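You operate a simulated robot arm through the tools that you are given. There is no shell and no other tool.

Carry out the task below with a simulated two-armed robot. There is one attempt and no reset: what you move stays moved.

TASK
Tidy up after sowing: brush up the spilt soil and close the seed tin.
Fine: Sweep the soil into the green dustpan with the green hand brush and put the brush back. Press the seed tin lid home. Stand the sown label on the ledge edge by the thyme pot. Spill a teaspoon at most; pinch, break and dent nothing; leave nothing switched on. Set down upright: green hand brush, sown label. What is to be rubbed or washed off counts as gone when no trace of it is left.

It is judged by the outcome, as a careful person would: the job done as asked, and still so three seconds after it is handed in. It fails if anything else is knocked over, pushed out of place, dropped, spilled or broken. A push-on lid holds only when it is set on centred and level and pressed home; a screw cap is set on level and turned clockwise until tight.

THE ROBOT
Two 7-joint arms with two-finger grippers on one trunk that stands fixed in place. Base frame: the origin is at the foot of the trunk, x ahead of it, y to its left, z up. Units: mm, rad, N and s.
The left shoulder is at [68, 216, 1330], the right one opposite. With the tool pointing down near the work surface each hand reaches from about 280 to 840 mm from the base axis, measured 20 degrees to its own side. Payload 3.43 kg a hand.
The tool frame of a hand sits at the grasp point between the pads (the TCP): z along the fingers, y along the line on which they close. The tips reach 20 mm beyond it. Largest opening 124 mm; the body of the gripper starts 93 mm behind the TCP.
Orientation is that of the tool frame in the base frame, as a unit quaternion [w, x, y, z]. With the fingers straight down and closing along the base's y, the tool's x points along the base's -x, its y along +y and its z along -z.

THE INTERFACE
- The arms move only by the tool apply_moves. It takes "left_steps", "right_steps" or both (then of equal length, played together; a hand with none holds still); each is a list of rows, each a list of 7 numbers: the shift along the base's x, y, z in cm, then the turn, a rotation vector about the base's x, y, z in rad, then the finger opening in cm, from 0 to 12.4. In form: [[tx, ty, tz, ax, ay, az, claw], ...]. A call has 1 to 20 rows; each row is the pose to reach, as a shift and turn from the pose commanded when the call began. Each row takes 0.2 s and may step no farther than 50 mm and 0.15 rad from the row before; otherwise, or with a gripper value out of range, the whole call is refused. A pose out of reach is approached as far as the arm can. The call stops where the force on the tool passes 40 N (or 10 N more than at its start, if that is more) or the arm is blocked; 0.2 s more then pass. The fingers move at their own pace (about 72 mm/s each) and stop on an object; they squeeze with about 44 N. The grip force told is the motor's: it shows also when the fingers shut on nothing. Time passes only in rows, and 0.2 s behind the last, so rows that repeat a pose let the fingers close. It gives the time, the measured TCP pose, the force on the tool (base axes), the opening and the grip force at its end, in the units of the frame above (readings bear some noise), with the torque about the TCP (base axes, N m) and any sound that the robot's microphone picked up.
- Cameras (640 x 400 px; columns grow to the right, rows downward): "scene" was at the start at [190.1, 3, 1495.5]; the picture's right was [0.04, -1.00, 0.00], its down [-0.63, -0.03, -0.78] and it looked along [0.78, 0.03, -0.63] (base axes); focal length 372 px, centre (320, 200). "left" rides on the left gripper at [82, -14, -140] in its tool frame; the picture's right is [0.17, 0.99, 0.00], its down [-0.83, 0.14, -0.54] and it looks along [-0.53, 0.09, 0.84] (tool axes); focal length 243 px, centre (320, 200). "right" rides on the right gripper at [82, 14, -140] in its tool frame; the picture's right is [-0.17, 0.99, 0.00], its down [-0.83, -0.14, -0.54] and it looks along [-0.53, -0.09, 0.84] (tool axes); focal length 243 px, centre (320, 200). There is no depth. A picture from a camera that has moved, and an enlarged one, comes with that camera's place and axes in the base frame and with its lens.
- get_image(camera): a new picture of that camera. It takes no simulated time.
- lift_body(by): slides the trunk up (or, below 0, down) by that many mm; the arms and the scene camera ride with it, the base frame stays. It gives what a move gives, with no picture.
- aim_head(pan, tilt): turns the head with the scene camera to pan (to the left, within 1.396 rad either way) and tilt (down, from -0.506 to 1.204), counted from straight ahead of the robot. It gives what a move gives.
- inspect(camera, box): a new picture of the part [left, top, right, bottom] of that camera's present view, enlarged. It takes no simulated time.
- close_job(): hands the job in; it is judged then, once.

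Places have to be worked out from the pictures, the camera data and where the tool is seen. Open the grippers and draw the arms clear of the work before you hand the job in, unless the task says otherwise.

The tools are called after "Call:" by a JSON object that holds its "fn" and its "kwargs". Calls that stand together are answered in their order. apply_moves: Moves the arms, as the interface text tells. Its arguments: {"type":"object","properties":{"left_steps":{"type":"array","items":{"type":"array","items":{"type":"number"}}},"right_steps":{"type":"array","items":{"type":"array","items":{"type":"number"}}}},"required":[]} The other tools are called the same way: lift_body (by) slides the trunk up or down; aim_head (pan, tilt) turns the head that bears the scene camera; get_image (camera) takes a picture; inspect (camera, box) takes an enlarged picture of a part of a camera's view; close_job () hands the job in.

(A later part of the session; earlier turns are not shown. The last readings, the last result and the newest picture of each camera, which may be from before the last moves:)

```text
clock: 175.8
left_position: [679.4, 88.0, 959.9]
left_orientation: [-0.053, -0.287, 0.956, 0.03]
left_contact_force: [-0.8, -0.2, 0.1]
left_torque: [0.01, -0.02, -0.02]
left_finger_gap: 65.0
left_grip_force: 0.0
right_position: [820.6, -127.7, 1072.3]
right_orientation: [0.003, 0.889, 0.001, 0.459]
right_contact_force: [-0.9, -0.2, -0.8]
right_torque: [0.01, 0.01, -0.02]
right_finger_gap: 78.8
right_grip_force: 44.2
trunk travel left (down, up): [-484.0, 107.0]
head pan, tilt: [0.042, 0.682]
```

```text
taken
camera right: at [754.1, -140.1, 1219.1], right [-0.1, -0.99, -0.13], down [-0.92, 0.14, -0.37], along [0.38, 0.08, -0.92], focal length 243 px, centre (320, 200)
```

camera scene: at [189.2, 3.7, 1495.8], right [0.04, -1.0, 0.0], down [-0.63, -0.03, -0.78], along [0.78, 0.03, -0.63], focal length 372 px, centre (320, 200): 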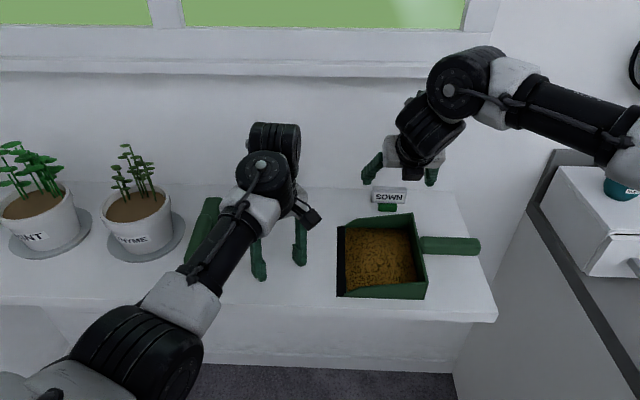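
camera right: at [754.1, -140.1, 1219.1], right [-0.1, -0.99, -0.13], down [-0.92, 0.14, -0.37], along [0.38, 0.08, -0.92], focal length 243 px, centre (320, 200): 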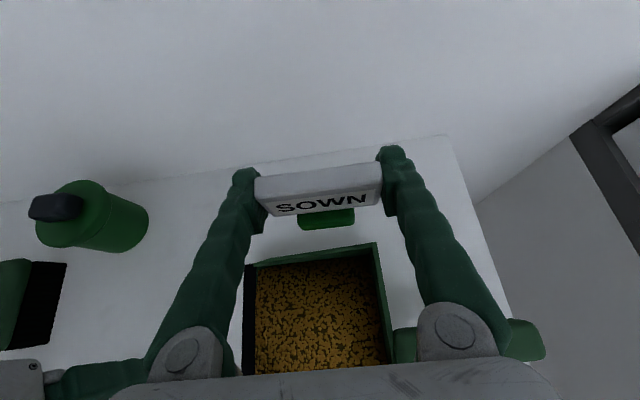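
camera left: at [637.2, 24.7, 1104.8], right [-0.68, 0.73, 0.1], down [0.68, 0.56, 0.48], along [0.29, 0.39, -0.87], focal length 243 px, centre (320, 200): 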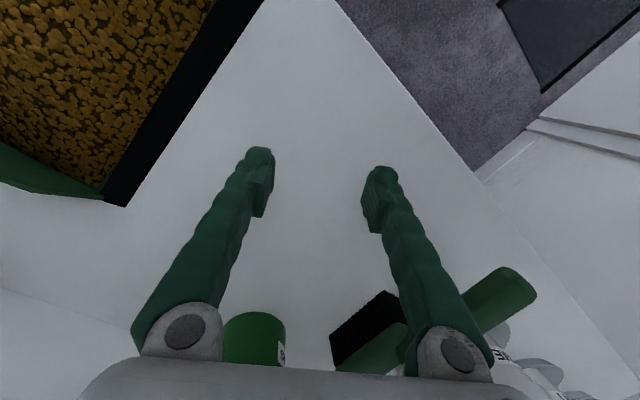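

The label hangs upright in the grip. I raise the trunk again so that the left arm gets its freedom back.

Call:
{"fn": "lift_body", "kwargs": {"by": 100}}

Call:
{"fn": "get_image", "kwargs": {"camera": "scene"}}

```text
clock: 177.2
left_position: [679.3, 85.1, 1057.2]
left_orientation: [-0.056, -0.287, 0.956, 0.031]
left_contact_force: [0.8, 1.1, 0.0]
left_torque: [-0.02, 0.03, -0.02]
left_finger_gap: 65.1
left_grip_force: 0.1
right_position: [822.4, -127.4, 1169.6]
right_orientation: [0.002, 0.889, 0.001, 0.457]
right_contact_force: [0.4, 0.1, -0.7]
right_torque: [0.05, -0.01, -0.02]
right_finger_gap: 79.1
right_grip_force: 43.4
trunk travel left (down, up): [-584.0, 7.0]
head pan, tilt: [0.042, 0.682]
```

```text
taken
camera scene: at [103.5, 2.7, 1609.8], right [0.04, -1.0, 0.0], down [-0.63, -0.03, -0.78], along [0.78, 0.03, -0.63], focal length 372 px, centre (320, 200)
```

scene: 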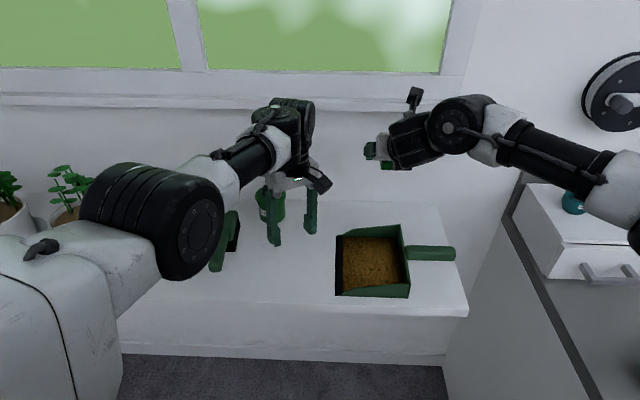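

Now I level the left hand, and take it up and over the brush to wait near the thyme pot, along the proven path.

Call:
{"fn": "apply_moves", "kwargs": {"left_steps": [[0.5, 0.5, 2, -0.01, -0.04, 0, 6.5], [1, 1, 4, -0.02, -0.08, 0, 6.5], [1.5, 1.5, 6, -0.027, -0.125, 0, 6.5], [1.5, 1.5, 7.5, -0.027, -0.125, 0, 6.5]]}}

```text
clock: 178.2
left_position: [694.1, 102.7, 1134.8]
left_orientation: [0.004, -0.287, 0.958, -0.001]
left_contact_force: [-0.8, 0.0, 0.2]
left_torque: [-0.01, -0.02, 0.0]
left_finger_gap: 64.9
left_grip_force: 0.1
right_position: [822.1, -127.8, 1173.6]
right_orientation: [0.002, 0.889, 0.001, 0.459]
right_contact_force: [-0.3, -0.6, -1.3]
right_torque: [-0.02, 0.03, 0.01]
right_finger_gap: 79.0
right_grip_force: 43.7
trunk travel left (down, up): [-584.0, 7.0]
head pan, tilt: [0.042, 0.682]
```

Call:
{"fn": "apply_moves", "kwargs": {"left_steps": [[0, 3, 0, 0, 0, -0.03, 6.5], [-0.2, 6, -1, 0, 0, -0.06, 6.5], [-0.5, 9, -2, 0, 0, -0.1, 6.5], [-0.5, 12, -4, 0, 0, -0.14, 6.5], [-0.5, 14, -5, 0, 0, -0.14, 6.5], [-1.5, 17, -6, 0, 0, -0.1, 6.5], [-2.5, 19.5, -7, 0, 0, -0.05, 6.5], [-3.5, 21.8, -7.4, 0, 0, 0.05, 6.5]]}}

Call:
{"fn": "apply_moves", "kwargs": {"left_steps": [[-0.5, 1, 0, 0, 0, 0.14, 6.5], [-1, 2, -0.5, 0, 0, 0.28, 6.5], [-1.5, 3, -1, 0, 0, 0.42, 6.5], [-2, 4, -1.5, 0, 0, 0.56, 6.5], [-2.5, 5, -2, 0, 0, 0.7, 6.5], [-3, 6, -2.5, 0, 0, 0.84, 6.5], [-3.5, 7, -3, 0, 0, 0.93, 6.5]]}}

Call:
{"fn": "get_image", "kwargs": {"camera": "scene"}}

```text
clock: 180.0
left_position: [660.7, 321.4, 1060.9]
left_orientation: [0.002, -0.311, 0.95, -0.002]
left_contact_force: [-0.3, 0.3, -0.2]
left_torque: [-0.03, -0.02, -0.04]
left_finger_gap: 64.8
left_grip_force: 0.0
right_position: [822.5, -127.4, 1172.9]
right_orientation: [0.003, 0.889, 0.001, 0.459]
right_contact_force: [0.4, 0.3, -0.7]
right_torque: [-0.01, 0.0, 0.03]
right_finger_gap: 79.3
right_grip_force: 44.1
trunk travel left (down, up): [-584.0, 7.0]
head pan, tilt: [0.042, 0.682]
```

```text
clock: 181.6
left_position: [623.3, 390.1, 1030.8]
left_orientation: [0.002, -0.705, 0.709, 0.001]
left_contact_force: [-0.3, 1.0, -0.2]
left_torque: [-0.02, 0.03, -0.01]
left_finger_gap: 64.7
left_grip_force: 0.1
right_position: [821.9, -126.7, 1173.5]
right_orientation: [0.003, 0.889, 0.001, 0.459]
right_contact_force: [0.1, -0.1, -1.3]
right_torque: [0.02, 0.01, -0.02]
right_finger_gap: 79.0
right_grip_force: 43.9
trunk travel left (down, up): [-584.0, 7.0]
head pan, tilt: [0.042, 0.682]
```

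```text
taken
camera scene: at [102.4, 3.4, 1610.1], right [0.04, -1.0, 0.0], down [-0.63, -0.03, -0.78], along [0.78, 0.03, -0.63], focal length 372 px, centre (320, 200)
```

scene: 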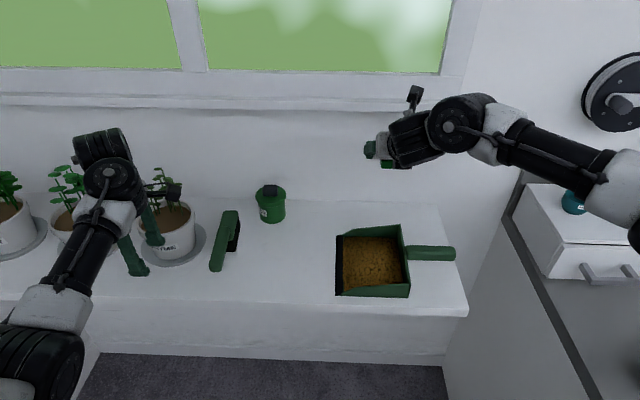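

The left hand waits by the thyme pot. Now the right hand carries the label to the empty middle of the ledge.

Call:
{"fn": "apply_moves", "kwargs": {"right_steps": [[-2, 2.8, -0.5, 0, 0, 0, 7.3], [-4, 5.6, -1, 0, 0, 0, 7.3], [-6, 8.4, -2, 0, 0, 0, 7.3], [-8, 11.2, -3, 0, 0, 0, 7.3]]}}

Call:
{"fn": "get_image", "kwargs": {"camera": "scene"}}

```text
clock: 182.6
left_position: [624.3, 390.6, 1031.8]
left_orientation: [0.002, -0.704, 0.71, 0.0]
left_contact_force: [-0.6, 1.0, 0.0]
left_torque: [-0.04, -0.01, -0.03]
left_finger_gap: 65.0
left_grip_force: 0.1
right_position: [743.7, -13.7, 1145.4]
right_orientation: [0.003, 0.888, 0.001, 0.459]
right_contact_force: [0.3, -0.2, -0.6]
right_torque: [-0.01, -0.02, 0.01]
right_finger_gap: 78.8
right_grip_force: 43.8
trunk travel left (down, up): [-584.0, 7.0]
head pan, tilt: [0.042, 0.682]
```

```text
taken
camera scene: at [102.2, 4.5, 1610.1], right [0.04, -1.0, 0.0], down [-0.63, -0.03, -0.78], along [0.78, 0.03, -0.63], focal length 372 px, centre (320, 200)
```

scene: 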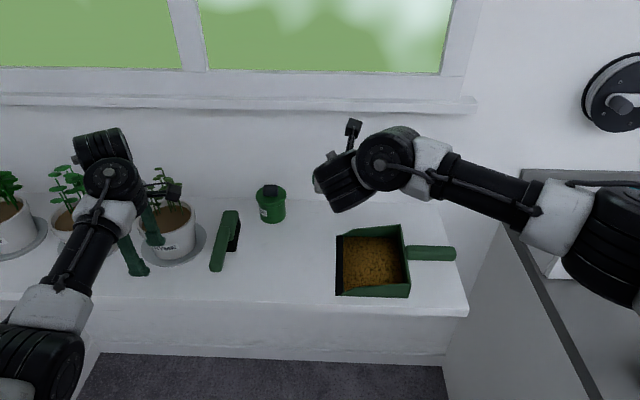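

It tracks well. I continue to the middle and down.

Call:
{"fn": "apply_moves", "kwargs": {"right_steps": [[-2, 3, -2, 0, 0, 0, 7.3], [-4, 6, -4, 0, 0, 0, 7.3], [-6, 9, -6, 0, 0, 0, 7.3], [-7.4, 11.4, -8.5, 0, 0, 0, 7.3]]}}

Call:
{"fn": "get_image", "kwargs": {"camera": "right"}}

Call:
{"fn": "get_image", "kwargs": {"camera": "scene"}}

```text
clock: 183.6
left_position: [624.2, 391.4, 1031.1]
left_orientation: [0.002, -0.704, 0.71, 0.001]
left_contact_force: [-0.4, 0.3, -1.1]
left_torque: [-0.03, 0.03, 0.02]
left_finger_gap: 65.0
left_grip_force: 0.0
right_position: [669.0, 100.0, 1059.7]
right_orientation: [0.002, 0.888, 0.001, 0.459]
right_contact_force: [-0.7, 1.1, -1.2]
right_torque: [0.0, 0.0, -0.03]
right_finger_gap: 78.9
right_grip_force: 44.4
trunk travel left (down, up): [-584.0, 7.0]
head pan, tilt: [0.042, 0.682]
```

```text
taken
camera right: at [602.7, 87.9, 1205.6], right [-0.1, -0.99, -0.13], down [-0.92, 0.14, -0.37], along [0.38, 0.08, -0.92], focal length 243 px, centre (320, 200)
```

right: 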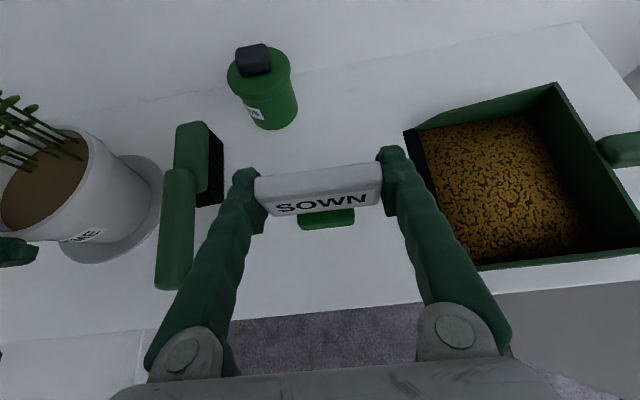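

```text
taken
camera scene: at [102.4, 4.9, 1610.1], right [0.04, -1.0, 0.0], down [-0.63, -0.03, -0.78], along [0.78, 0.03, -0.63], focal length 372 px, centre (320, 200)
```

scene: 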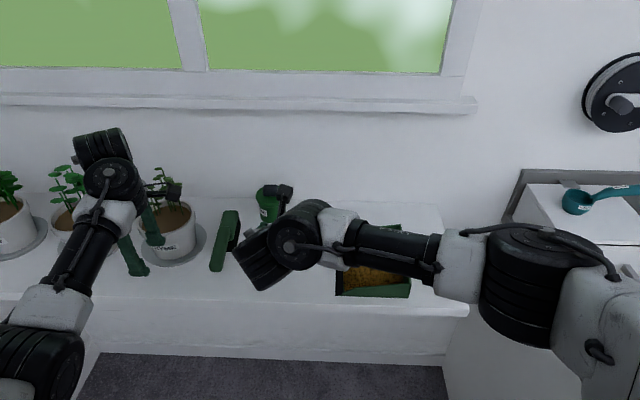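

The label hangs upright above the empty middle of the ledge. I lower it towards the surface.

Call:
{"fn": "apply_moves", "kwargs": {"right_steps": [[0, 0, -3, 0, 0, 0, 7.3], [0, 0, -6, 0, 0, 0, 7.3], [0, 0, -8.5, 0, 0, 0, 7.3], [0, 0, -9.3, 0, 0, 0, 7.3], [0, 0, -9.6, 0, 0, 0, 7.3]]}}

```text
clock: 184.8
left_position: [625.1, 389.8, 1031.2]
left_orientation: [0.003, -0.705, 0.71, 0.001]
left_contact_force: [-0.1, -0.5, 1.5]
left_torque: [0.03, 0.02, 0.02]
left_finger_gap: 64.7
left_grip_force: 0.0
right_position: [667.6, 98.7, 962.8]
right_orientation: [0.001, 0.889, 0.002, 0.459]
right_contact_force: [-0.5, -0.2, 0.9]
right_torque: [-0.02, -0.02, 0.03]
right_finger_gap: 78.9
right_grip_force: 43.8
trunk travel left (down, up): [-584.0, 7.0]
head pan, tilt: [0.042, 0.682]
```

About at contact. One more millimetre to be sure it rests.

Call:
{"fn": "apply_moves", "kwargs": {"right_steps": [[0, 0, -0.08, 0, 0, 0, 7.3], [0, 0, -0.12, 0, 0, 0, 7.3]]}}

```text
clock: 185.4
left_position: [625.4, 391.3, 1032.0]
left_orientation: [0.003, -0.704, 0.71, 0.0]
left_contact_force: [-1.0, -0.4, -0.5]
left_torque: [0.0, 0.03, 0.0]
left_finger_gap: 65.1
left_grip_force: 0.0
right_position: [668.5, 98.3, 962.8]
right_orientation: [0.002, 0.888, 0.0, 0.461]
right_contact_force: [2.0, 1.1, 8.0]
right_torque: [-0.07, -0.04, -0.01]
right_finger_gap: 78.9
right_grip_force: 43.8
trunk travel left (down, up): [-584.0, 7.0]
head pan, tilt: [0.042, 0.682]
```

It rests on the ledge. I open gently and withdraw backwards and up along the fingers' direction.

Call:
{"fn": "apply_moves", "kwargs": {"right_steps": [[0, 0, 0.05, 0, 0, 0, 8.1], [0, 0, 0.05, 0, 0, 0, 8.8], [0, 0, 0.05, 0, 0, 0, 10], [0, 0, 0.05, 0, 0, 0, 11], [-0.8, 0, 0.6, 0, 0, 0, 11], [-2.5, 0, 1.8, 0, 0, 0, 11], [-5, 0, 3.6, 0, 0, 0, 11], [-7.5, 0, 5.4, 0, 0, 0, 11], [-9, -2, 8, 0, 0, 0, 11]]}}

Call:
{"fn": "get_image", "kwargs": {"camera": "right"}}

Call:
{"fn": "get_image", "kwargs": {"camera": "scene"}}

```text
clock: 187.4
left_position: [624.4, 388.8, 1031.5]
left_orientation: [0.003, -0.704, 0.711, 0.001]
left_contact_force: [0.5, -0.3, 0.3]
left_torque: [0.06, 0.03, 0.0]
left_finger_gap: 65.0
left_grip_force: 0.1
right_position: [578.3, 76.4, 1040.7]
right_orientation: [0.001, 0.889, 0.001, 0.458]
right_contact_force: [-0.4, -0.3, -0.2]
right_torque: [0.03, 0.02, 0.04]
right_finger_gap: 110.3
right_grip_force: 0.1
trunk travel left (down, up): [-584.0, 7.0]
head pan, tilt: [0.042, 0.682]
```

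```text
taken
camera right: at [512.3, 63.1, 1187.0], right [-0.1, -0.99, -0.13], down [-0.92, 0.14, -0.37], along [0.38, 0.09, -0.92], focal length 243 px, centre (320, 200)
```

right: 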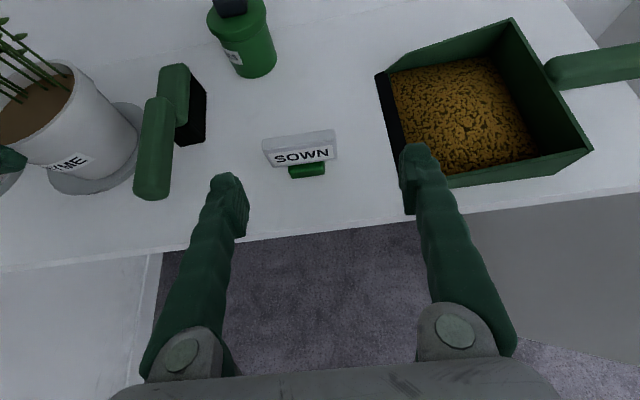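

```text
taken
camera scene: at [102.2, 1.2, 1610.2], right [0.04, -1.0, 0.0], down [-0.63, -0.03, -0.78], along [0.78, 0.03, -0.63], focal length 372 px, centre (320, 200)
```

scene: 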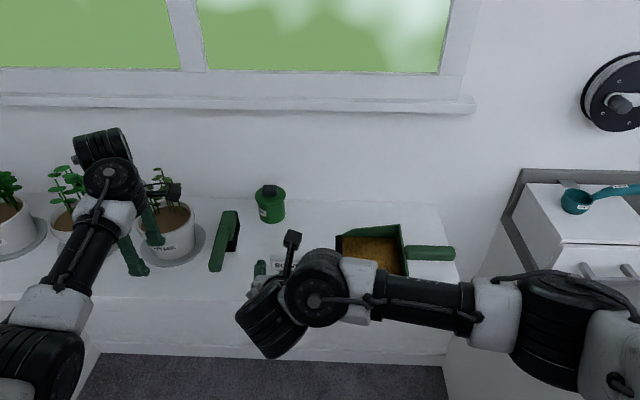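

The label stands upright in the middle. I take the right hand away up and to the right.

Call:
{"fn": "apply_moves", "kwargs": {"right_steps": [[-0.5, -2, 3, 0, 0, 0, 11], [-0.5, -5, 6, 0, 0, 0, 11], [0, -9, 8, 0, 0, 0, 11], [0, -13, 9, 0, 0.05, 0, 11], [0, -17, 9, 0, 0.1, 0, 11], [0, -21, 9, 0, 0.15, 0, 11], [0, -25, 9, 0, 0.2, 0, 11], [0, -29, 9, 0, 0.25, 0, 11]]}}

Call:
{"fn": "get_image", "kwargs": {"camera": "scene"}}

Call:
{"fn": "inspect", "kwargs": {"camera": "scene", "box": [190, 190, 350, 310]}}

```text
clock: 189.2
left_position: [625.5, 389.8, 1031.7]
left_orientation: [0.001, -0.704, 0.71, 0.001]
left_contact_force: [0.2, 0.4, 0.0]
left_torque: [0.01, 0.01, -0.01]
left_finger_gap: 65.0
left_grip_force: 0.1
right_position: [577.9, -211.7, 1130.6]
right_orientation: [0.005, 0.939, 0.005, 0.344]
right_contact_force: [0.3, -0.6, 0.1]
right_torque: [0.02, 0.0, -0.01]
right_finger_gap: 109.9
right_grip_force: 0.1
trunk travel left (down, up): [-584.0, 7.0]
head pan, tilt: [0.042, 0.682]
```

```text
taken
camera scene: at [102.7, 3.0, 1610.1], right [0.04, -1.0, 0.0], down [-0.63, -0.03, -0.78], along [0.78, 0.03, -0.63], focal length 372 px, centre (320, 200)
```

scene: 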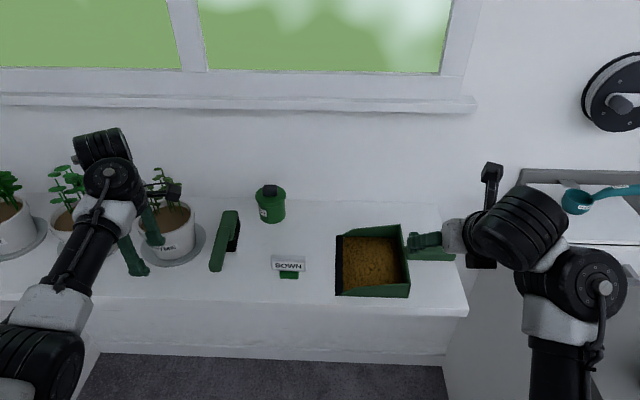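

```text
3.33 times, centred on (270, 250) of scene
camera zoom: at [102.7, 3.0, 1610.1], right [0.04, -1.0, 0.0], down [-0.63, -0.03, -0.78], along [0.78, 0.03, -0.63], focal length 1242 px, centre (487, 33)
```

zoom: 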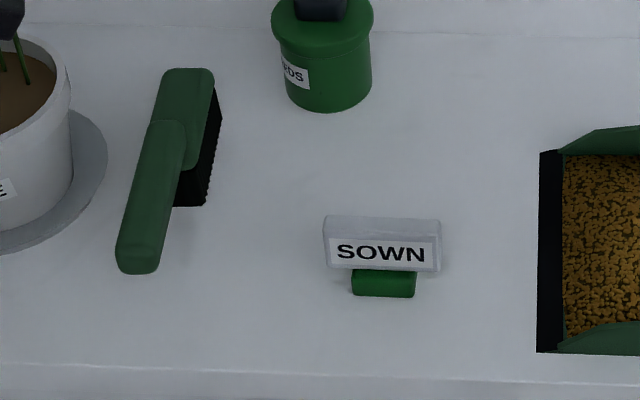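

Everything is in order. The left hand now goes back by the same path towards the label.

Call:
{"fn": "apply_moves", "kwargs": {"left_steps": [[0.5, -1, 0.5, 0, 0, -0.14, 6.5], [1, -2, 1, 0, 0, -0.28, 6.5], [1.5, -3, 1.5, 0, 0, -0.42, 6.5], [2, -4, 2, 0, 0, -0.56, 6.5], [2.5, -5, 2.5, 0, 0, -0.7, 6.5], [3, -6, 3, 0, 0, -0.84, 6.5], [3.5, -7, 3, 0, 0, -0.93, 6.5]]}}

Call:
{"fn": "apply_moves", "kwargs": {"left_steps": [[1, -2, 0.5, 0, 0, -0.1, 6.5], [2, -4, 1, 0, 0, -0.19, 6.5], [3, -6.5, 2, 0, 0, -0.19, 6.5], [3, -9, 2.5, 0, 0, -0.15, 6.5], [3, -12, 3.5, 0, 0, -0.1, 6.5], [3.5, -15, 5, 0, 0, -0.05, 6.5], [3.5, -18.5, 6.5, 0, 0, -0.05, 6.5], [3.5, -21, 7.3, 0, 0, -0.05, 6.5]]}}

Call:
{"fn": "apply_moves", "kwargs": {"left_steps": [[-0.5, 0, 0, 0, 0, 0.14, 6.5], [-1, 0, -0.5, 0, 0, 0.28, 6.5], [-1.5, 0, -1, 0, 0, 0.42, 6.5], [-2, 0, -1.5, 0, 0, 0.56, 6.5], [-2.3, 0, -2, 0, 0, 0.7, 6.5], [-2.5, 0, -2.5, 0, 0, 0.84, 6.5], [-2.6, -0.5, -3, 0, 0, 0.98, 6.5]]}}

Call:
{"fn": "get_image", "kwargs": {"camera": "left"}}

Call:
{"fn": "get_image", "kwargs": {"camera": "scene"}}

```text
clock: 190.8
left_position: [659.2, 319.2, 1060.0]
left_orientation: [0.002, -0.309, 0.951, -0.001]
left_contact_force: [0.6, 0.1, -0.1]
left_torque: [0.03, 0.04, 0.0]
left_finger_gap: 65.3
left_grip_force: 0.1
right_position: [579.1, -211.1, 1130.3]
right_orientation: [0.003, 0.939, 0.004, 0.345]
right_contact_force: [0.2, 0.6, -0.3]
right_torque: [0.01, 0.04, 0.01]
right_finger_gap: 109.8
right_grip_force: 0.1
trunk travel left (down, up): [-584.0, 7.0]
head pan, tilt: [0.042, 0.682]
```

```text
clock: 192.6
left_position: [692.5, 110.0, 1134.9]
left_orientation: [0.002, -0.288, 0.958, 0.0]
left_contact_force: [-0.7, -0.5, -0.3]
left_torque: [0.01, 0.01, -0.02]
left_finger_gap: 65.1
left_grip_force: 0.1
right_position: [578.8, -211.6, 1132.3]
right_orientation: [0.004, 0.939, 0.002, 0.344]
right_contact_force: [0.5, -0.5, -0.4]
right_torque: [0.02, -0.01, -0.02]
right_finger_gap: 110.0
right_grip_force: 0.0
trunk travel left (down, up): [-584.0, 7.0]
head pan, tilt: [0.042, 0.682]
```

```text
clock: 194.2
left_position: [669.5, 105.2, 1103.8]
left_orientation: [0.003, -0.706, 0.709, 0.001]
left_contact_force: [0.2, -1.0, -0.5]
left_torque: [0.0, -0.03, 0.01]
left_finger_gap: 65.1
left_grip_force: 0.0
right_position: [579.2, -212.2, 1131.5]
right_orientation: [0.004, 0.939, 0.003, 0.345]
right_contact_force: [-0.3, -0.2, -0.4]
right_torque: [-0.02, -0.03, 0.0]
right_finger_gap: 110.3
right_grip_force: 0.0
trunk travel left (down, up): [-584.0, 7.0]
head pan, tilt: [0.042, 0.682]
```

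```text
taken
camera left: at [683.6, 20.6, 1244.0], right [-0.99, -0.16, 0.0], down [-0.14, 0.83, 0.54], along [-0.08, 0.54, -0.84], focal length 243 px, centre (320, 200)
```

left: 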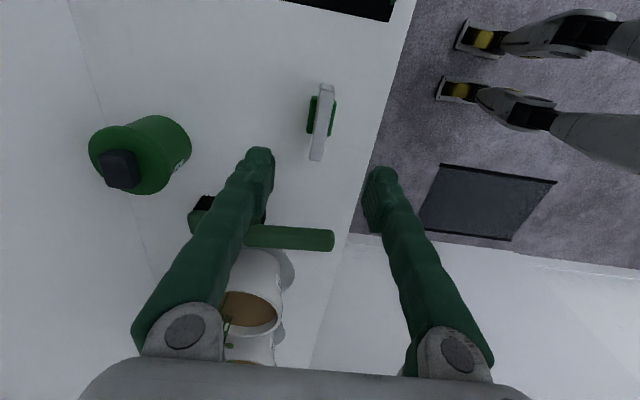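

```text
taken
camera scene: at [102.5, 2.4, 1610.1], right [0.04, -1.0, 0.0], down [-0.63, -0.03, -0.78], along [0.78, 0.03, -0.63], focal length 372 px, centre (320, 200)
```

scene: 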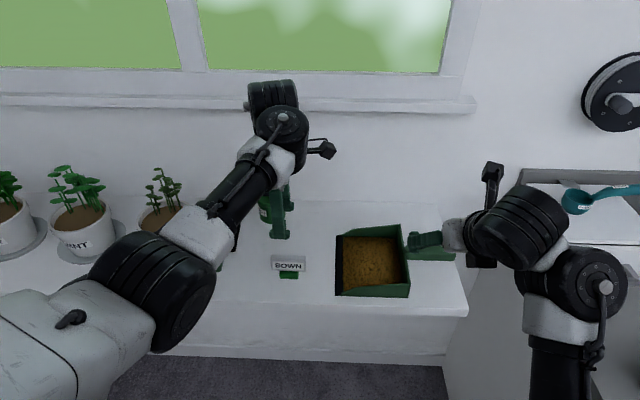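

The label's base shows evenly on both sides of the plate, so it is symmetric. I zoom in to align the fingers with the plate.

Call:
{"fn": "inspect", "kwargs": {"camera": "left", "box": [270, 70, 380, 180]}}

```text
3.64 times, centred on (325, 125) of left
camera zoom: at [683.6, 20.6, 1244.0], right [-0.99, -0.16, 0.0], down [-0.14, 0.83, 0.54], along [-0.08, 0.54, -0.84], focal length 882 px, centre (302, 473)
```

zoom: 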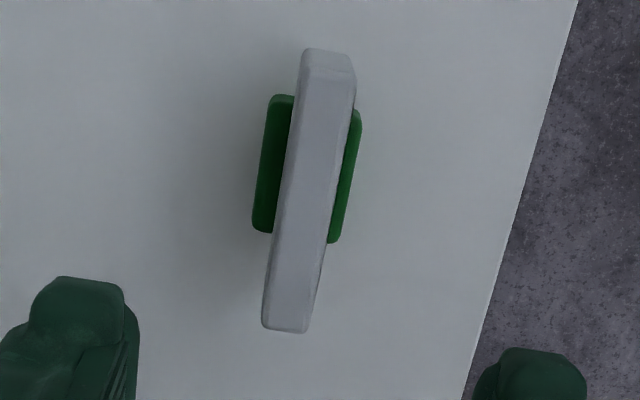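

The plate is centred at about (669.5, 95), in line with the fingers. I lower to just above it.

Call:
{"fn": "apply_moves", "kwargs": {"left_steps": [[0, -0.3, -2.5, 0, 0, 0, 6.5], [0, -0.6, -5, 0, 0, 0, 6.5], [0, -0.8, -7.5, 0, 0, 0, 6.5], [0, -0.9, -9, 0, 0, 0, 6.5]]}}

Call:
{"fn": "get_image", "kwargs": {"camera": "left"}}

Call:
{"fn": "inspect", "kwargs": {"camera": "scene", "box": [210, 170, 350, 300]}}

```text
clock: 195.2
left_position: [669.2, 94.7, 1012.6]
left_orientation: [0.002, -0.704, 0.71, 0.0]
left_contact_force: [0.2, 0.3, 0.1]
left_torque: [0.01, 0.01, 0.03]
left_finger_gap: 64.9
left_grip_force: 0.0
right_position: [578.4, -212.4, 1132.2]
right_orientation: [0.005, 0.939, 0.002, 0.344]
right_contact_force: [0.1, 0.9, 0.1]
right_torque: [0.0, 0.02, 0.03]
right_finger_gap: 110.3
right_grip_force: 0.0
trunk travel left (down, up): [-584.0, 7.0]
head pan, tilt: [0.042, 0.682]
```

```text
taken
camera left: at [683.8, 11.9, 1153.1], right [-0.99, -0.16, 0.0], down [-0.13, 0.83, 0.54], along [-0.08, 0.54, -0.84], focal length 243 px, centre (320, 200)
```

left: 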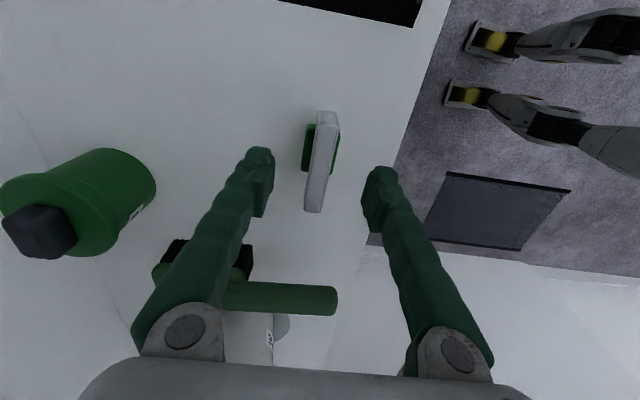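

```text
3.08 times, centred on (280, 235) of scene
camera zoom: at [102.7, 2.7, 1610.1], right [0.04, -1.0, 0.0], down [-0.63, -0.03, -0.78], along [0.78, 0.03, -0.63], focal length 1146 px, centre (443, 92)
```

zoom: 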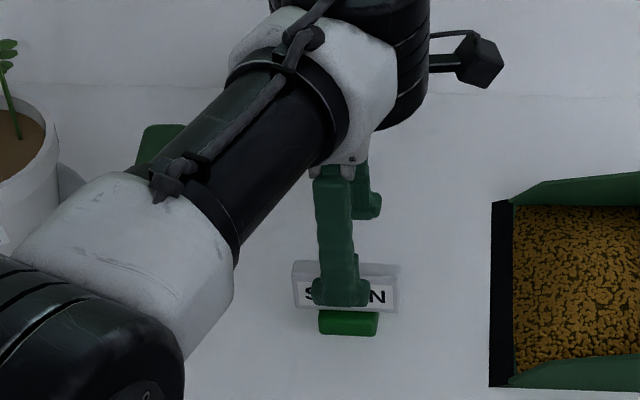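

Well centred. I go down so that the pads cover the plate's upper part, above its base.

Call:
{"fn": "apply_moves", "kwargs": {"left_steps": [[0, 0, -1.5, 0, 0, 0, 6], [0, 0, -3, 0, 0, 0, 5], [0, 0, -4, 0, 0, 0, 4], [0, 0, -4.4, 0, 0, 0, 3.2]]}}

Call:
{"fn": "get_image", "kwargs": {"camera": "left"}}

```text
clock: 196.2
left_position: [669.2, 96.0, 969.7]
left_orientation: [0.002, -0.705, 0.71, 0.001]
left_contact_force: [0.4, -0.2, 0.1]
left_torque: [-0.02, 0.0, 0.0]
left_finger_gap: 32.1
left_grip_force: 0.0
right_position: [579.2, -212.2, 1131.7]
right_orientation: [0.004, 0.939, 0.003, 0.345]
right_contact_force: [-1.0, 0.3, -0.1]
right_torque: [0.03, 0.01, 0.03]
right_finger_gap: 110.0
right_grip_force: 0.1
trunk travel left (down, up): [-584.0, 7.0]
head pan, tilt: [0.042, 0.682]
```

```text
taken
camera left: at [682.6, 12.5, 1109.0], right [-0.99, -0.16, 0.0], down [-0.13, 0.83, 0.54], along [-0.08, 0.54, -0.84], focal length 243 px, centre (320, 200)
```

left: 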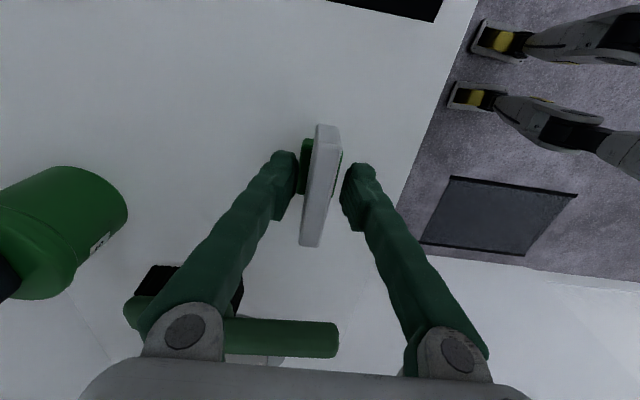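

The plate is about 2.5 mm towards me from the finger centre. I shift, lower 3 mm more and close.

Call:
{"fn": "apply_moves", "kwargs": {"left_steps": [[-0.2, 0, -0.2, 0, 0, 0, 3.2], [-0.22, 0, -0.3, 0, 0, 0, 2.6], [-0.22, 0, -0.3, 0, 0, 0, 2.1], [-0.22, 0, -0.3, 0, 0, 0, 1.7], [-0.22, 0, -0.3, 0, 0, 0, 1.3], [-0.22, 0, -0.3, 0, 0, 0, 0.9], [-0.22, 0, -0.3, 0, 0, 0, 0.7]]}}

Call:
{"fn": "get_image", "kwargs": {"camera": "left"}}

```text
clock: 197.8
left_position: [666.3, 95.2, 965.3]
left_orientation: [0.002, -0.704, 0.71, 0.001]
left_contact_force: [0.3, 0.3, -0.5]
left_torque: [0.0, 0.01, 0.0]
left_finger_gap: 14.2
left_grip_force: 44.3
right_position: [578.4, -212.4, 1132.3]
right_orientation: [0.004, 0.939, 0.003, 0.344]
right_contact_force: [0.3, -0.6, 0.3]
right_torque: [0.0, -0.02, -0.02]
right_finger_gap: 109.9
right_grip_force: 0.1
trunk travel left (down, up): [-584.0, 7.0]
head pan, tilt: [0.042, 0.682]
```

```text
taken
camera left: at [680.6, 12.2, 1106.5], right [-0.99, -0.16, 0.0], down [-0.13, 0.83, 0.54], along [-0.08, 0.54, -0.84], focal length 243 px, centre (320, 200)
```

left: 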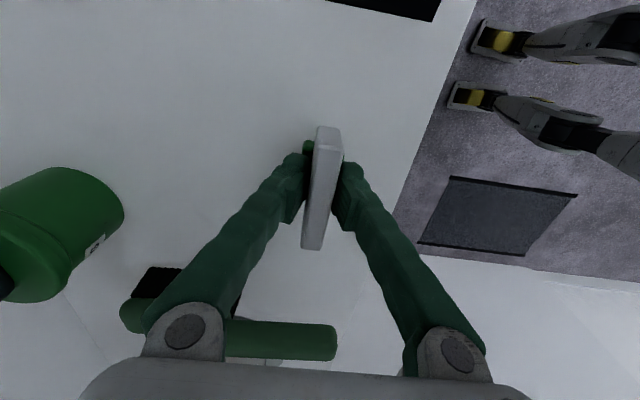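

The label is gripped (14 mm). I lift it and reverse along the proven path.

Call:
{"fn": "apply_moves", "kwargs": {"left_steps": [[0, 0, 0.5, 0, 0, 0, 0.7], [0, 0, 2.5, 0, 0, 0, 0.7], [0, 0.2, 6, 0, 0, 0, 0.7], [0.1, 0.5, 10, 0, 0, 0, 0.7], [0.3, 1, 13.8, 0, 0, 0, 0.7]]}}

Call:
{"fn": "apply_moves", "kwargs": {"left_steps": [[0.2, 0, 0.5, 0, 0, -0.14, 0.7], [0.5, 0, 1, 0, 0, -0.28, 0.7], [0.8, 0, 1.5, 0, 0, -0.42, 0.7], [1.2, 0, 2, 0, 0, -0.56, 0.7], [1.6, 0, 2.5, 0, 0, -0.7, 0.7], [2, 0.5, 3, 0, 0, -0.84, 0.7], [2.5, 1, 3, 0, 0, -0.98, 0.7]]}}

Call:
{"fn": "get_image", "kwargs": {"camera": "left"}}

Call:
{"fn": "get_image", "kwargs": {"camera": "scene"}}

```text
clock: 199.0
left_position: [668.8, 105.1, 1106.0]
left_orientation: [0.002, -0.705, 0.709, 0.0]
left_contact_force: [0.1, 0.6, -0.7]
left_torque: [0.0, 0.02, 0.01]
left_finger_gap: 14.1
left_grip_force: 44.0
right_position: [577.9, -210.9, 1131.8]
right_orientation: [0.005, 0.939, 0.003, 0.345]
right_contact_force: [-0.1, -0.6, 0.2]
right_torque: [-0.01, 0.0, -0.01]
right_finger_gap: 110.0
right_grip_force: 0.1
trunk travel left (down, up): [-584.0, 7.0]
head pan, tilt: [0.042, 0.682]
```

```text
clock: 200.6
left_position: [694.7, 115.9, 1134.3]
left_orientation: [0.002, -0.286, 0.958, 0.0]
left_contact_force: [-0.7, 0.4, -0.3]
left_torque: [-0.02, -0.03, 0.01]
left_finger_gap: 14.2
left_grip_force: 43.9
right_position: [578.4, -211.4, 1131.9]
right_orientation: [0.006, 0.939, 0.002, 0.345]
right_contact_force: [-0.4, -0.5, 0.2]
right_torque: [0.0, -0.02, 0.01]
right_finger_gap: 109.9
right_grip_force: 0.0
trunk travel left (down, up): [-584.0, 7.0]
head pan, tilt: [0.042, 0.682]
```

```text
taken
camera left: at [634.4, 58.4, 1274.6], right [-0.68, 0.73, 0.0], down [0.62, 0.57, 0.54], along [0.4, 0.37, -0.84], focal length 243 px, centre (320, 200)
```

left: 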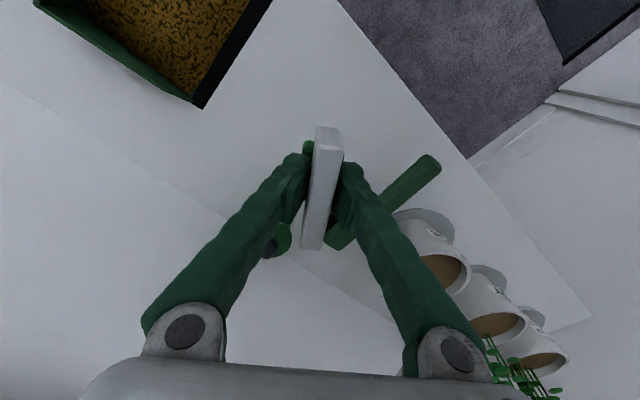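

```text
taken
camera scene: at [102.8, 3.2, 1610.1], right [0.04, -1.0, 0.0], down [-0.63, -0.03, -0.78], along [0.78, 0.03, -0.63], focal length 372 px, centre (320, 200)
```

scene: 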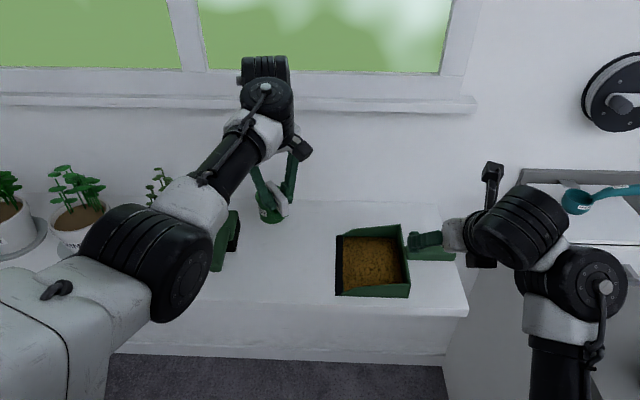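

The label is secure. I carry it over the brush with at least 25 mm to spare, yawing early to keep it clear of the thyme pot.

Call:
{"fn": "apply_moves", "kwargs": {"left_steps": [[0, 3, 0, 0, 0, -0.03, 0.7], [-0.2, 6, -1, 0, 0, -0.06, 0.7], [-0.5, 9, -2, 0, 0, -0.1, 0.7], [-0.5, 11.5, -3.5, 0, 0, -0.1, 0.7], [-0.8, 13.5, -4.5, 0, 0, 0, 0.7], [-1.5, 15.5, -5, 0, 0, 0.1, 0.7], [-2.3, 17.5, -5.5, 0, 0, 0.2, 0.7], [-3.2, 19.3, -6, 0, 0, 0.33, 0.7]]}}

Call:
{"fn": "get_image", "kwargs": {"camera": "left"}}

Call:
{"fn": "inspect", "kwargs": {"camera": "scene", "box": [100, 130, 290, 300]}}

```text
clock: 202.4
left_position: [660.4, 307.4, 1075.2]
left_orientation: [0.003, -0.442, 0.897, 0.0]
left_contact_force: [0.3, -1.5, -1.2]
left_torque: [0.03, -0.01, -0.01]
left_finger_gap: 14.3
left_grip_force: 44.5
right_position: [579.5, -210.7, 1132.4]
right_orientation: [0.004, 0.939, 0.003, 0.344]
right_contact_force: [0.6, -0.6, 0.7]
right_torque: [-0.01, -0.03, -0.02]
right_finger_gap: 109.9
right_grip_force: 0.1
trunk travel left (down, up): [-584.0, 7.0]
head pan, tilt: [0.042, 0.682]
```

```text
taken
camera left: at [622.4, 233.9, 1215.9], right [-0.88, 0.47, 0.0], down [0.39, 0.74, 0.54], along [0.26, 0.48, -0.84], focal length 243 px, centre (320, 200)
```

left: 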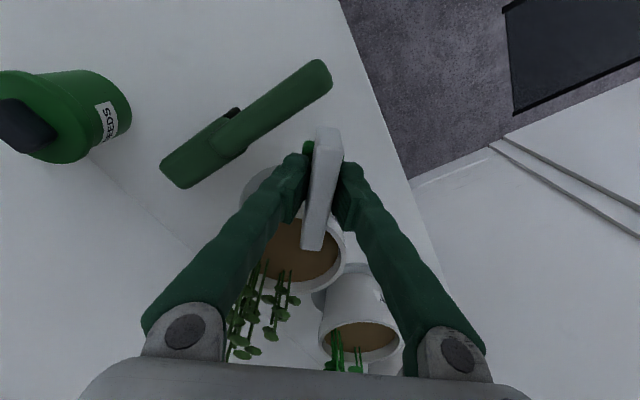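

```text
2.35 times, centred on (195, 215) of scene
camera zoom: at [102.3, 3.6, 1610.1], right [0.04, -1.0, 0.0], down [-0.63, -0.03, -0.78], along [0.78, 0.03, -0.63], focal length 876 px, centre (614, 165)
```

zoom: 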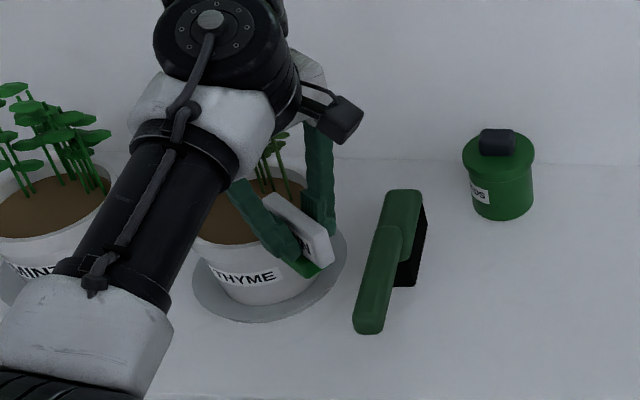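

Past the brush, which is untouched. I continue to the spot before the thyme pot, yawing to +90°.

Call:
{"fn": "apply_moves", "kwargs": {"left_steps": [[-0.6, 1.5, -0.5, 0, 0, 0.14, 0.7], [-1.2, 3, -1, 0, 0, 0.28, 0.7], [-1.7, 4.5, -1.7, 0, 0, 0.42, 0.7], [-2, 6, -2.4, 0, 0, 0.56, 0.7], [-2.2, 7.8, -3, 0, 0, 0.655, 0.7]]}}

Call:
{"fn": "get_image", "kwargs": {"camera": "left"}}

Call:
{"fn": "inspect", "kwargs": {"camera": "scene", "box": [80, 150, 270, 320]}}

```text
clock: 203.6
left_position: [642.0, 386.9, 1044.3]
left_orientation: [0.002, -0.706, 0.708, 0.001]
left_contact_force: [-1.0, 0.2, 0.5]
left_torque: [0.02, -0.02, -0.01]
left_finger_gap: 14.1
left_grip_force: 44.4
right_position: [579.5, -211.4, 1131.1]
right_orientation: [0.005, 0.939, 0.002, 0.345]
right_contact_force: [1.2, 0.1, 0.0]
right_torque: [-0.05, 0.0, -0.03]
right_finger_gap: 110.0
right_grip_force: 0.0
trunk travel left (down, up): [-584.0, 7.0]
head pan, tilt: [0.042, 0.682]
```

```text
taken
camera left: at [656.9, 304.0, 1184.5], right [-0.99, -0.16, 0.0], down [-0.14, 0.83, 0.54], along [-0.09, 0.54, -0.84], focal length 243 px, centre (320, 200)
```

left: 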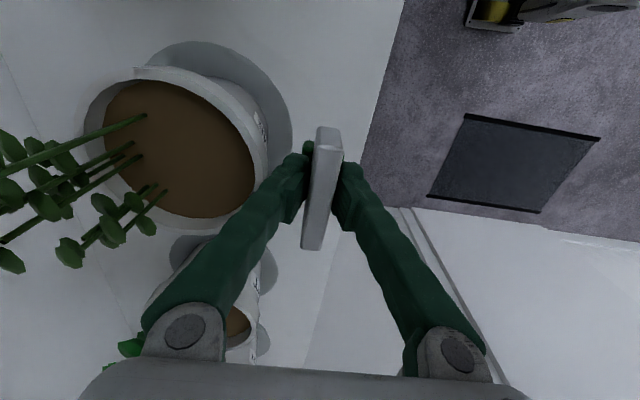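

```text
2.35 times, centred on (175, 235) of scene
camera zoom: at [102.6, 3.5, 1610.1], right [0.04, -1.0, 0.0], down [-0.63, -0.03, -0.78], along [0.78, 0.03, -0.63], focal length 876 px, centre (661, 118)
```

zoom: 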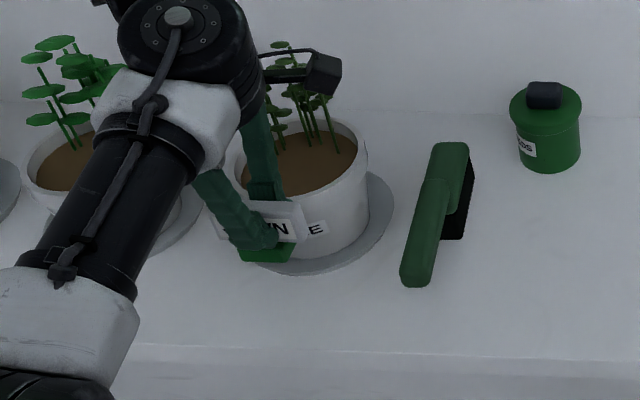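

I check the ledge edge and saucer around the landing spot before lowering.

Call:
{"fn": "inspect", "kwargs": {"camera": "left", "box": [200, 20, 440, 220]}}

Call:
{"fn": "get_image", "kwargs": {"camera": "scene"}}

```text
2.00 times, centred on (320, 120) of left
camera zoom: at [656.9, 304.0, 1184.5], right [-0.99, -0.16, 0.0], down [-0.14, 0.83, 0.54], along [-0.09, 0.54, -0.84], focal length 485 px, centre (320, 360)
```

zoom: 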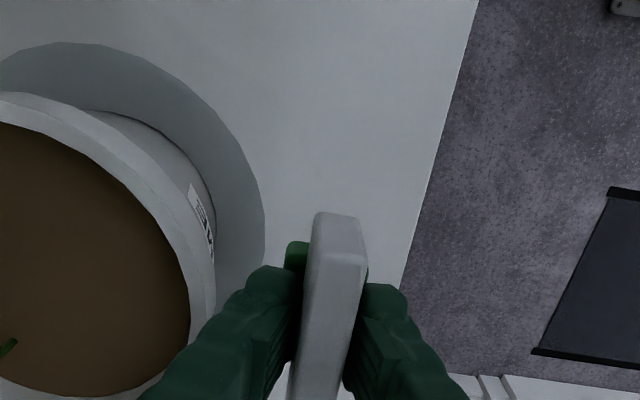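

```text
taken
camera scene: at [102.6, 3.5, 1610.1], right [0.04, -1.0, 0.0], down [-0.63, -0.03, -0.78], along [0.78, 0.03, -0.63], focal length 372 px, centre (320, 200)
```

scene: 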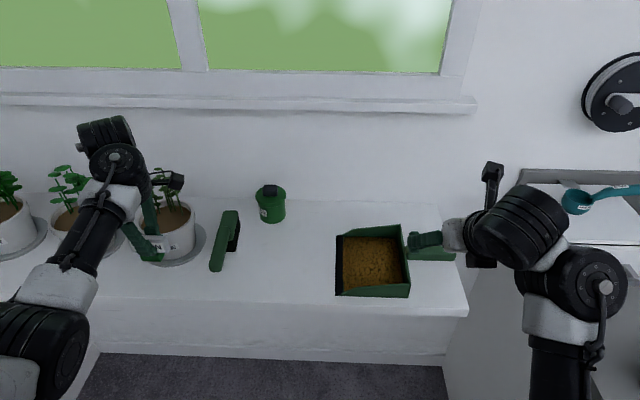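

The ledge edge is at x≈590 and the saucer begins at x≈672. I set the label's centre for x≈625 and lower it.

Call:
{"fn": "apply_moves", "kwargs": {"left_steps": [[-0.9, 0.4, -1.5, 0, 0, 0, 0.7], [-1.7, 0.8, -3, 0, 0, 0, 0.7], [-1.7, 0.8, -5, 0, 0, 0, 0.7], [-1.7, 0.8, -6.8, 0, 0, 0, 0.7], [-1.7, 0.8, -7.5, 0, 0, 0, 0.7]]}}

Call:
{"fn": "get_image", "kwargs": {"camera": "left"}}

Call:
{"fn": "inspect", "kwargs": {"camera": "scene", "box": [80, 190, 240, 310]}}

```text
clock: 204.8
left_position: [621.9, 395.3, 970.2]
left_orientation: [0.002, -0.706, 0.708, 0.001]
left_contact_force: [-0.1, 0.8, -1.1]
left_torque: [0.01, -0.01, 0.0]
left_finger_gap: 14.1
left_grip_force: 43.7
right_position: [579.4, -212.1, 1131.4]
right_orientation: [0.004, 0.939, 0.003, 0.344]
right_contact_force: [0.2, -0.4, -0.9]
right_torque: [0.0, -0.01, -0.01]
right_finger_gap: 109.8
right_grip_force: 0.0
trunk travel left (down, up): [-584.0, 7.0]
head pan, tilt: [0.042, 0.682]
```

```text
taken
camera left: at [637.5, 310.9, 1110.7], right [-0.99, -0.16, 0.0], down [-0.14, 0.83, 0.54], along [-0.09, 0.54, -0.84], focal length 243 px, centre (320, 200)
```

left: 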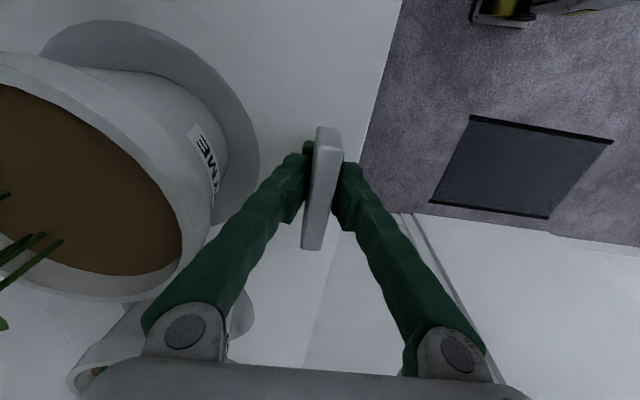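

```text
3.33 times, centred on (160, 250) of scene
camera zoom: at [102.6, 2.9, 1610.1], right [0.04, -1.0, 0.0], down [-0.63, -0.03, -0.78], along [0.78, 0.03, -0.63], focal length 1242 px, centre (853, 33)
```

zoom: 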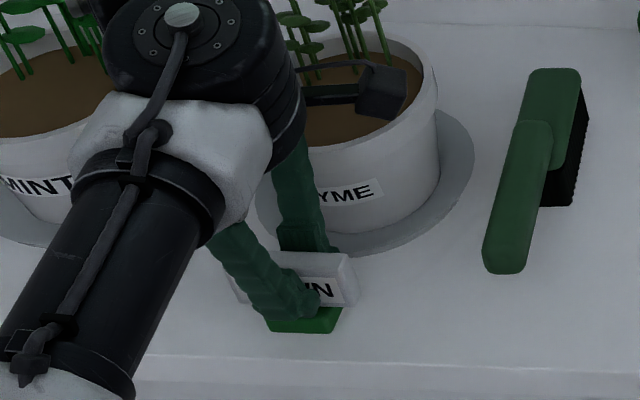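

Almost down. I lower in half-millimetre to millimetre steps until it rests.

Call:
{"fn": "apply_moves", "kwargs": {"left_steps": [[0, 0, -0.2, 0, 0, 0, 0.7], [0, 0, -0.4, 0, 0, 0, 0.7], [0, 0, -0.5, 0, 0, 0, 0.7]]}}

```text
clock: 205.6
left_position: [623.6, 394.7, 965.7]
left_orientation: [0.002, -0.706, 0.709, 0.0]
left_contact_force: [-0.2, 0.6, 4.8]
left_torque: [0.02, 0.05, -0.05]
left_finger_gap: 14.2
left_grip_force: 43.9
right_position: [578.4, -211.5, 1132.3]
right_orientation: [0.005, 0.938, 0.003, 0.346]
right_contact_force: [0.2, -0.5, -0.5]
right_torque: [0.0, 0.0, -0.02]
right_finger_gap: 109.9
right_grip_force: 0.0
trunk travel left (down, up): [-584.0, 7.0]
head pan, tilt: [0.042, 0.682]
```

It rests on the ledge with about 5 N. I open gently and rise straight up.

Call:
{"fn": "apply_moves", "kwargs": {"left_steps": [[0, 0, 0, 0, 0, 0, 1.6], [0, 0, 0, 0, 0, 0, 2.2], [0, 0, 0, 0, 0, 0, 3.2], [0, 0, 0, 0, 0, 0, 4.5], [0, 0, 0.5, 0, 0, 0, 4.5], [0, 0, 2, 0, 0, 0, 4.5], [0, 0, 4, 0, 0, 0, 4.5], [0, 0, 6.5, 0, 0, 0, 4.5]]}}

Call:
{"fn": "get_image", "kwargs": {"camera": "left"}}

Call:
{"fn": "inspect", "kwargs": {"camera": "scene", "box": [80, 190, 240, 310]}}

```text
clock: 207.4
left_position: [623.3, 395.3, 1030.9]
left_orientation: [0.002, -0.705, 0.709, 0.0]
left_contact_force: [-0.5, -0.6, 0.8]
left_torque: [0.0, 0.0, -0.02]
left_finger_gap: 45.1
left_grip_force: 0.0
right_position: [578.8, -210.6, 1131.9]
right_orientation: [0.005, 0.939, 0.003, 0.344]
right_contact_force: [0.0, 0.4, -0.2]
right_torque: [0.0, 0.01, 0.0]
right_finger_gap: 110.2
right_grip_force: 0.0
trunk travel left (down, up): [-584.0, 7.0]
head pan, tilt: [0.042, 0.682]
```

```text
taken
camera left: at [638.3, 311.4, 1170.9], right [-0.99, -0.16, 0.0], down [-0.14, 0.83, 0.54], along [-0.09, 0.54, -0.84], focal length 243 px, centre (320, 200)
```

left: 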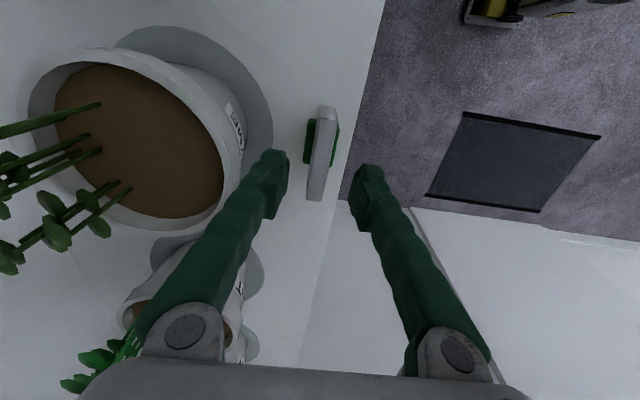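

```text
3.33 times, centred on (160, 250) of scene
camera zoom: at [102.3, 2.9, 1610.2], right [0.04, -1.0, 0.0], down [-0.63, -0.03, -0.78], along [0.78, 0.03, -0.63], focal length 1242 px, centre (853, 33)
```

zoom: 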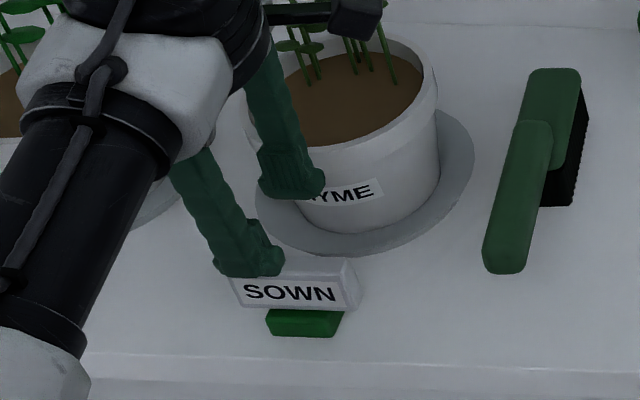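

The label stands upright on the ledge edge before the thyme pot, reading outward. I withdraw the left hand by the proven path, over the brush, to the middle.

Call:
{"fn": "apply_moves", "kwargs": {"left_steps": [[0.5, -1, 0.7, 0, 0, -0.14, 4.5], [1, -2, 1.2, 0, 0, -0.28, 4.5], [1.5, -3, 1.7, 0, 0, -0.42, 4.5], [2, -4, 2.2, 0, 0, -0.56, 4.5], [2.5, -5, 2.7, 0, 0, -0.7, 4.5], [3, -6, 3, 0, 0, -0.84, 4.5], [3.6, -7.3, 3, 0, 0, -0.93, 4.5]]}}

Call:
{"fn": "apply_moves", "kwargs": {"left_steps": [[1, -2, 0.5, 0, 0, -0.1, 4.5], [2, -4, 1, 0, 0, -0.19, 4.5], [3, -6.5, 2, 0, 0, -0.19, 4.5], [3, -9, 2.5, 0, 0, -0.15, 4.5], [3, -12, 3.5, 0, 0, -0.1, 4.5], [3.5, -15, 5, 0, 0, -0.05, 4.5], [3.5, -18.5, 6.5, 0, 0, -0.05, 4.5], [3.5, -22, 7.3, 0, 0, -0.05, 4.5]]}}

Call:
{"fn": "get_image", "kwargs": {"camera": "scene"}}

Call:
{"fn": "inspect", "kwargs": {"camera": "scene", "box": [120, 180, 310, 310]}}

```text
clock: 209.0
left_position: [659.2, 321.4, 1061.3]
left_orientation: [0.002, -0.312, 0.95, 0.0]
left_contact_force: [-0.9, 0.0, -0.1]
left_torque: [0.0, -0.01, -0.02]
left_finger_gap: 45.1
left_grip_force: 0.1
right_position: [579.4, -211.9, 1132.5]
right_orientation: [0.004, 0.939, 0.003, 0.344]
right_contact_force: [-0.5, 0.2, 0.7]
right_torque: [0.0, -0.01, 0.0]
right_finger_gap: 109.7
right_grip_force: 0.0
trunk travel left (down, up): [-584.0, 7.0]
head pan, tilt: [0.042, 0.682]
```

```text
clock: 210.8
left_position: [695.3, 100.9, 1131.7]
left_orientation: [0.003, -0.289, 0.957, 0.0]
left_contact_force: [-0.3, -0.6, -1.0]
left_torque: [0.06, -0.02, 0.0]
left_finger_gap: 44.8
left_grip_force: 0.0
right_position: [579.0, -212.3, 1131.9]
right_orientation: [0.004, 0.939, 0.003, 0.345]
right_contact_force: [0.9, -0.4, 0.0]
right_torque: [0.01, 0.03, -0.01]
right_finger_gap: 110.3
right_grip_force: 0.0
trunk travel left (down, up): [-584.0, 7.0]
head pan, tilt: [0.042, 0.682]
```

```text
taken
camera scene: at [102.2, 1.5, 1610.2], right [0.04, -1.0, 0.0], down [-0.63, -0.03, -0.78], along [0.78, 0.03, -0.63], focal length 372 px, centre (320, 200)
```

scene: 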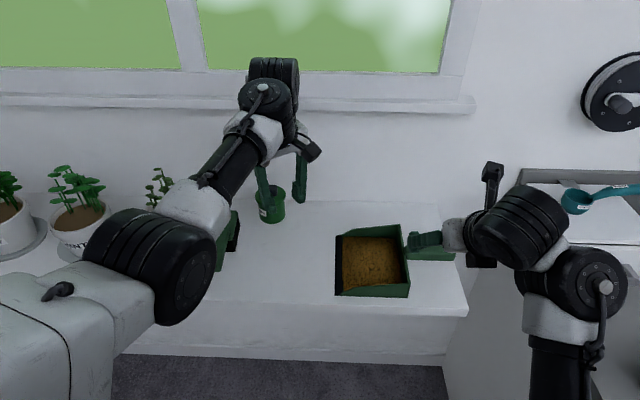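

```text
3.08 times, centred on (215, 245) of scene
camera zoom: at [102.2, 1.5, 1610.2], right [0.04, -1.0, 0.0], down [-0.63, -0.03, -0.78], along [0.78, 0.03, -0.63], focal length 1146 px, centre (643, 62)
```

zoom: 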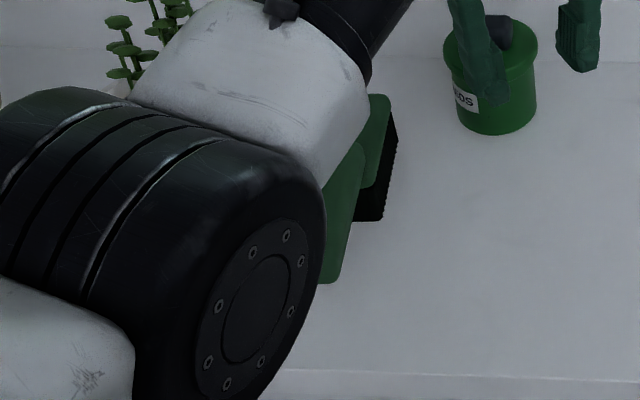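

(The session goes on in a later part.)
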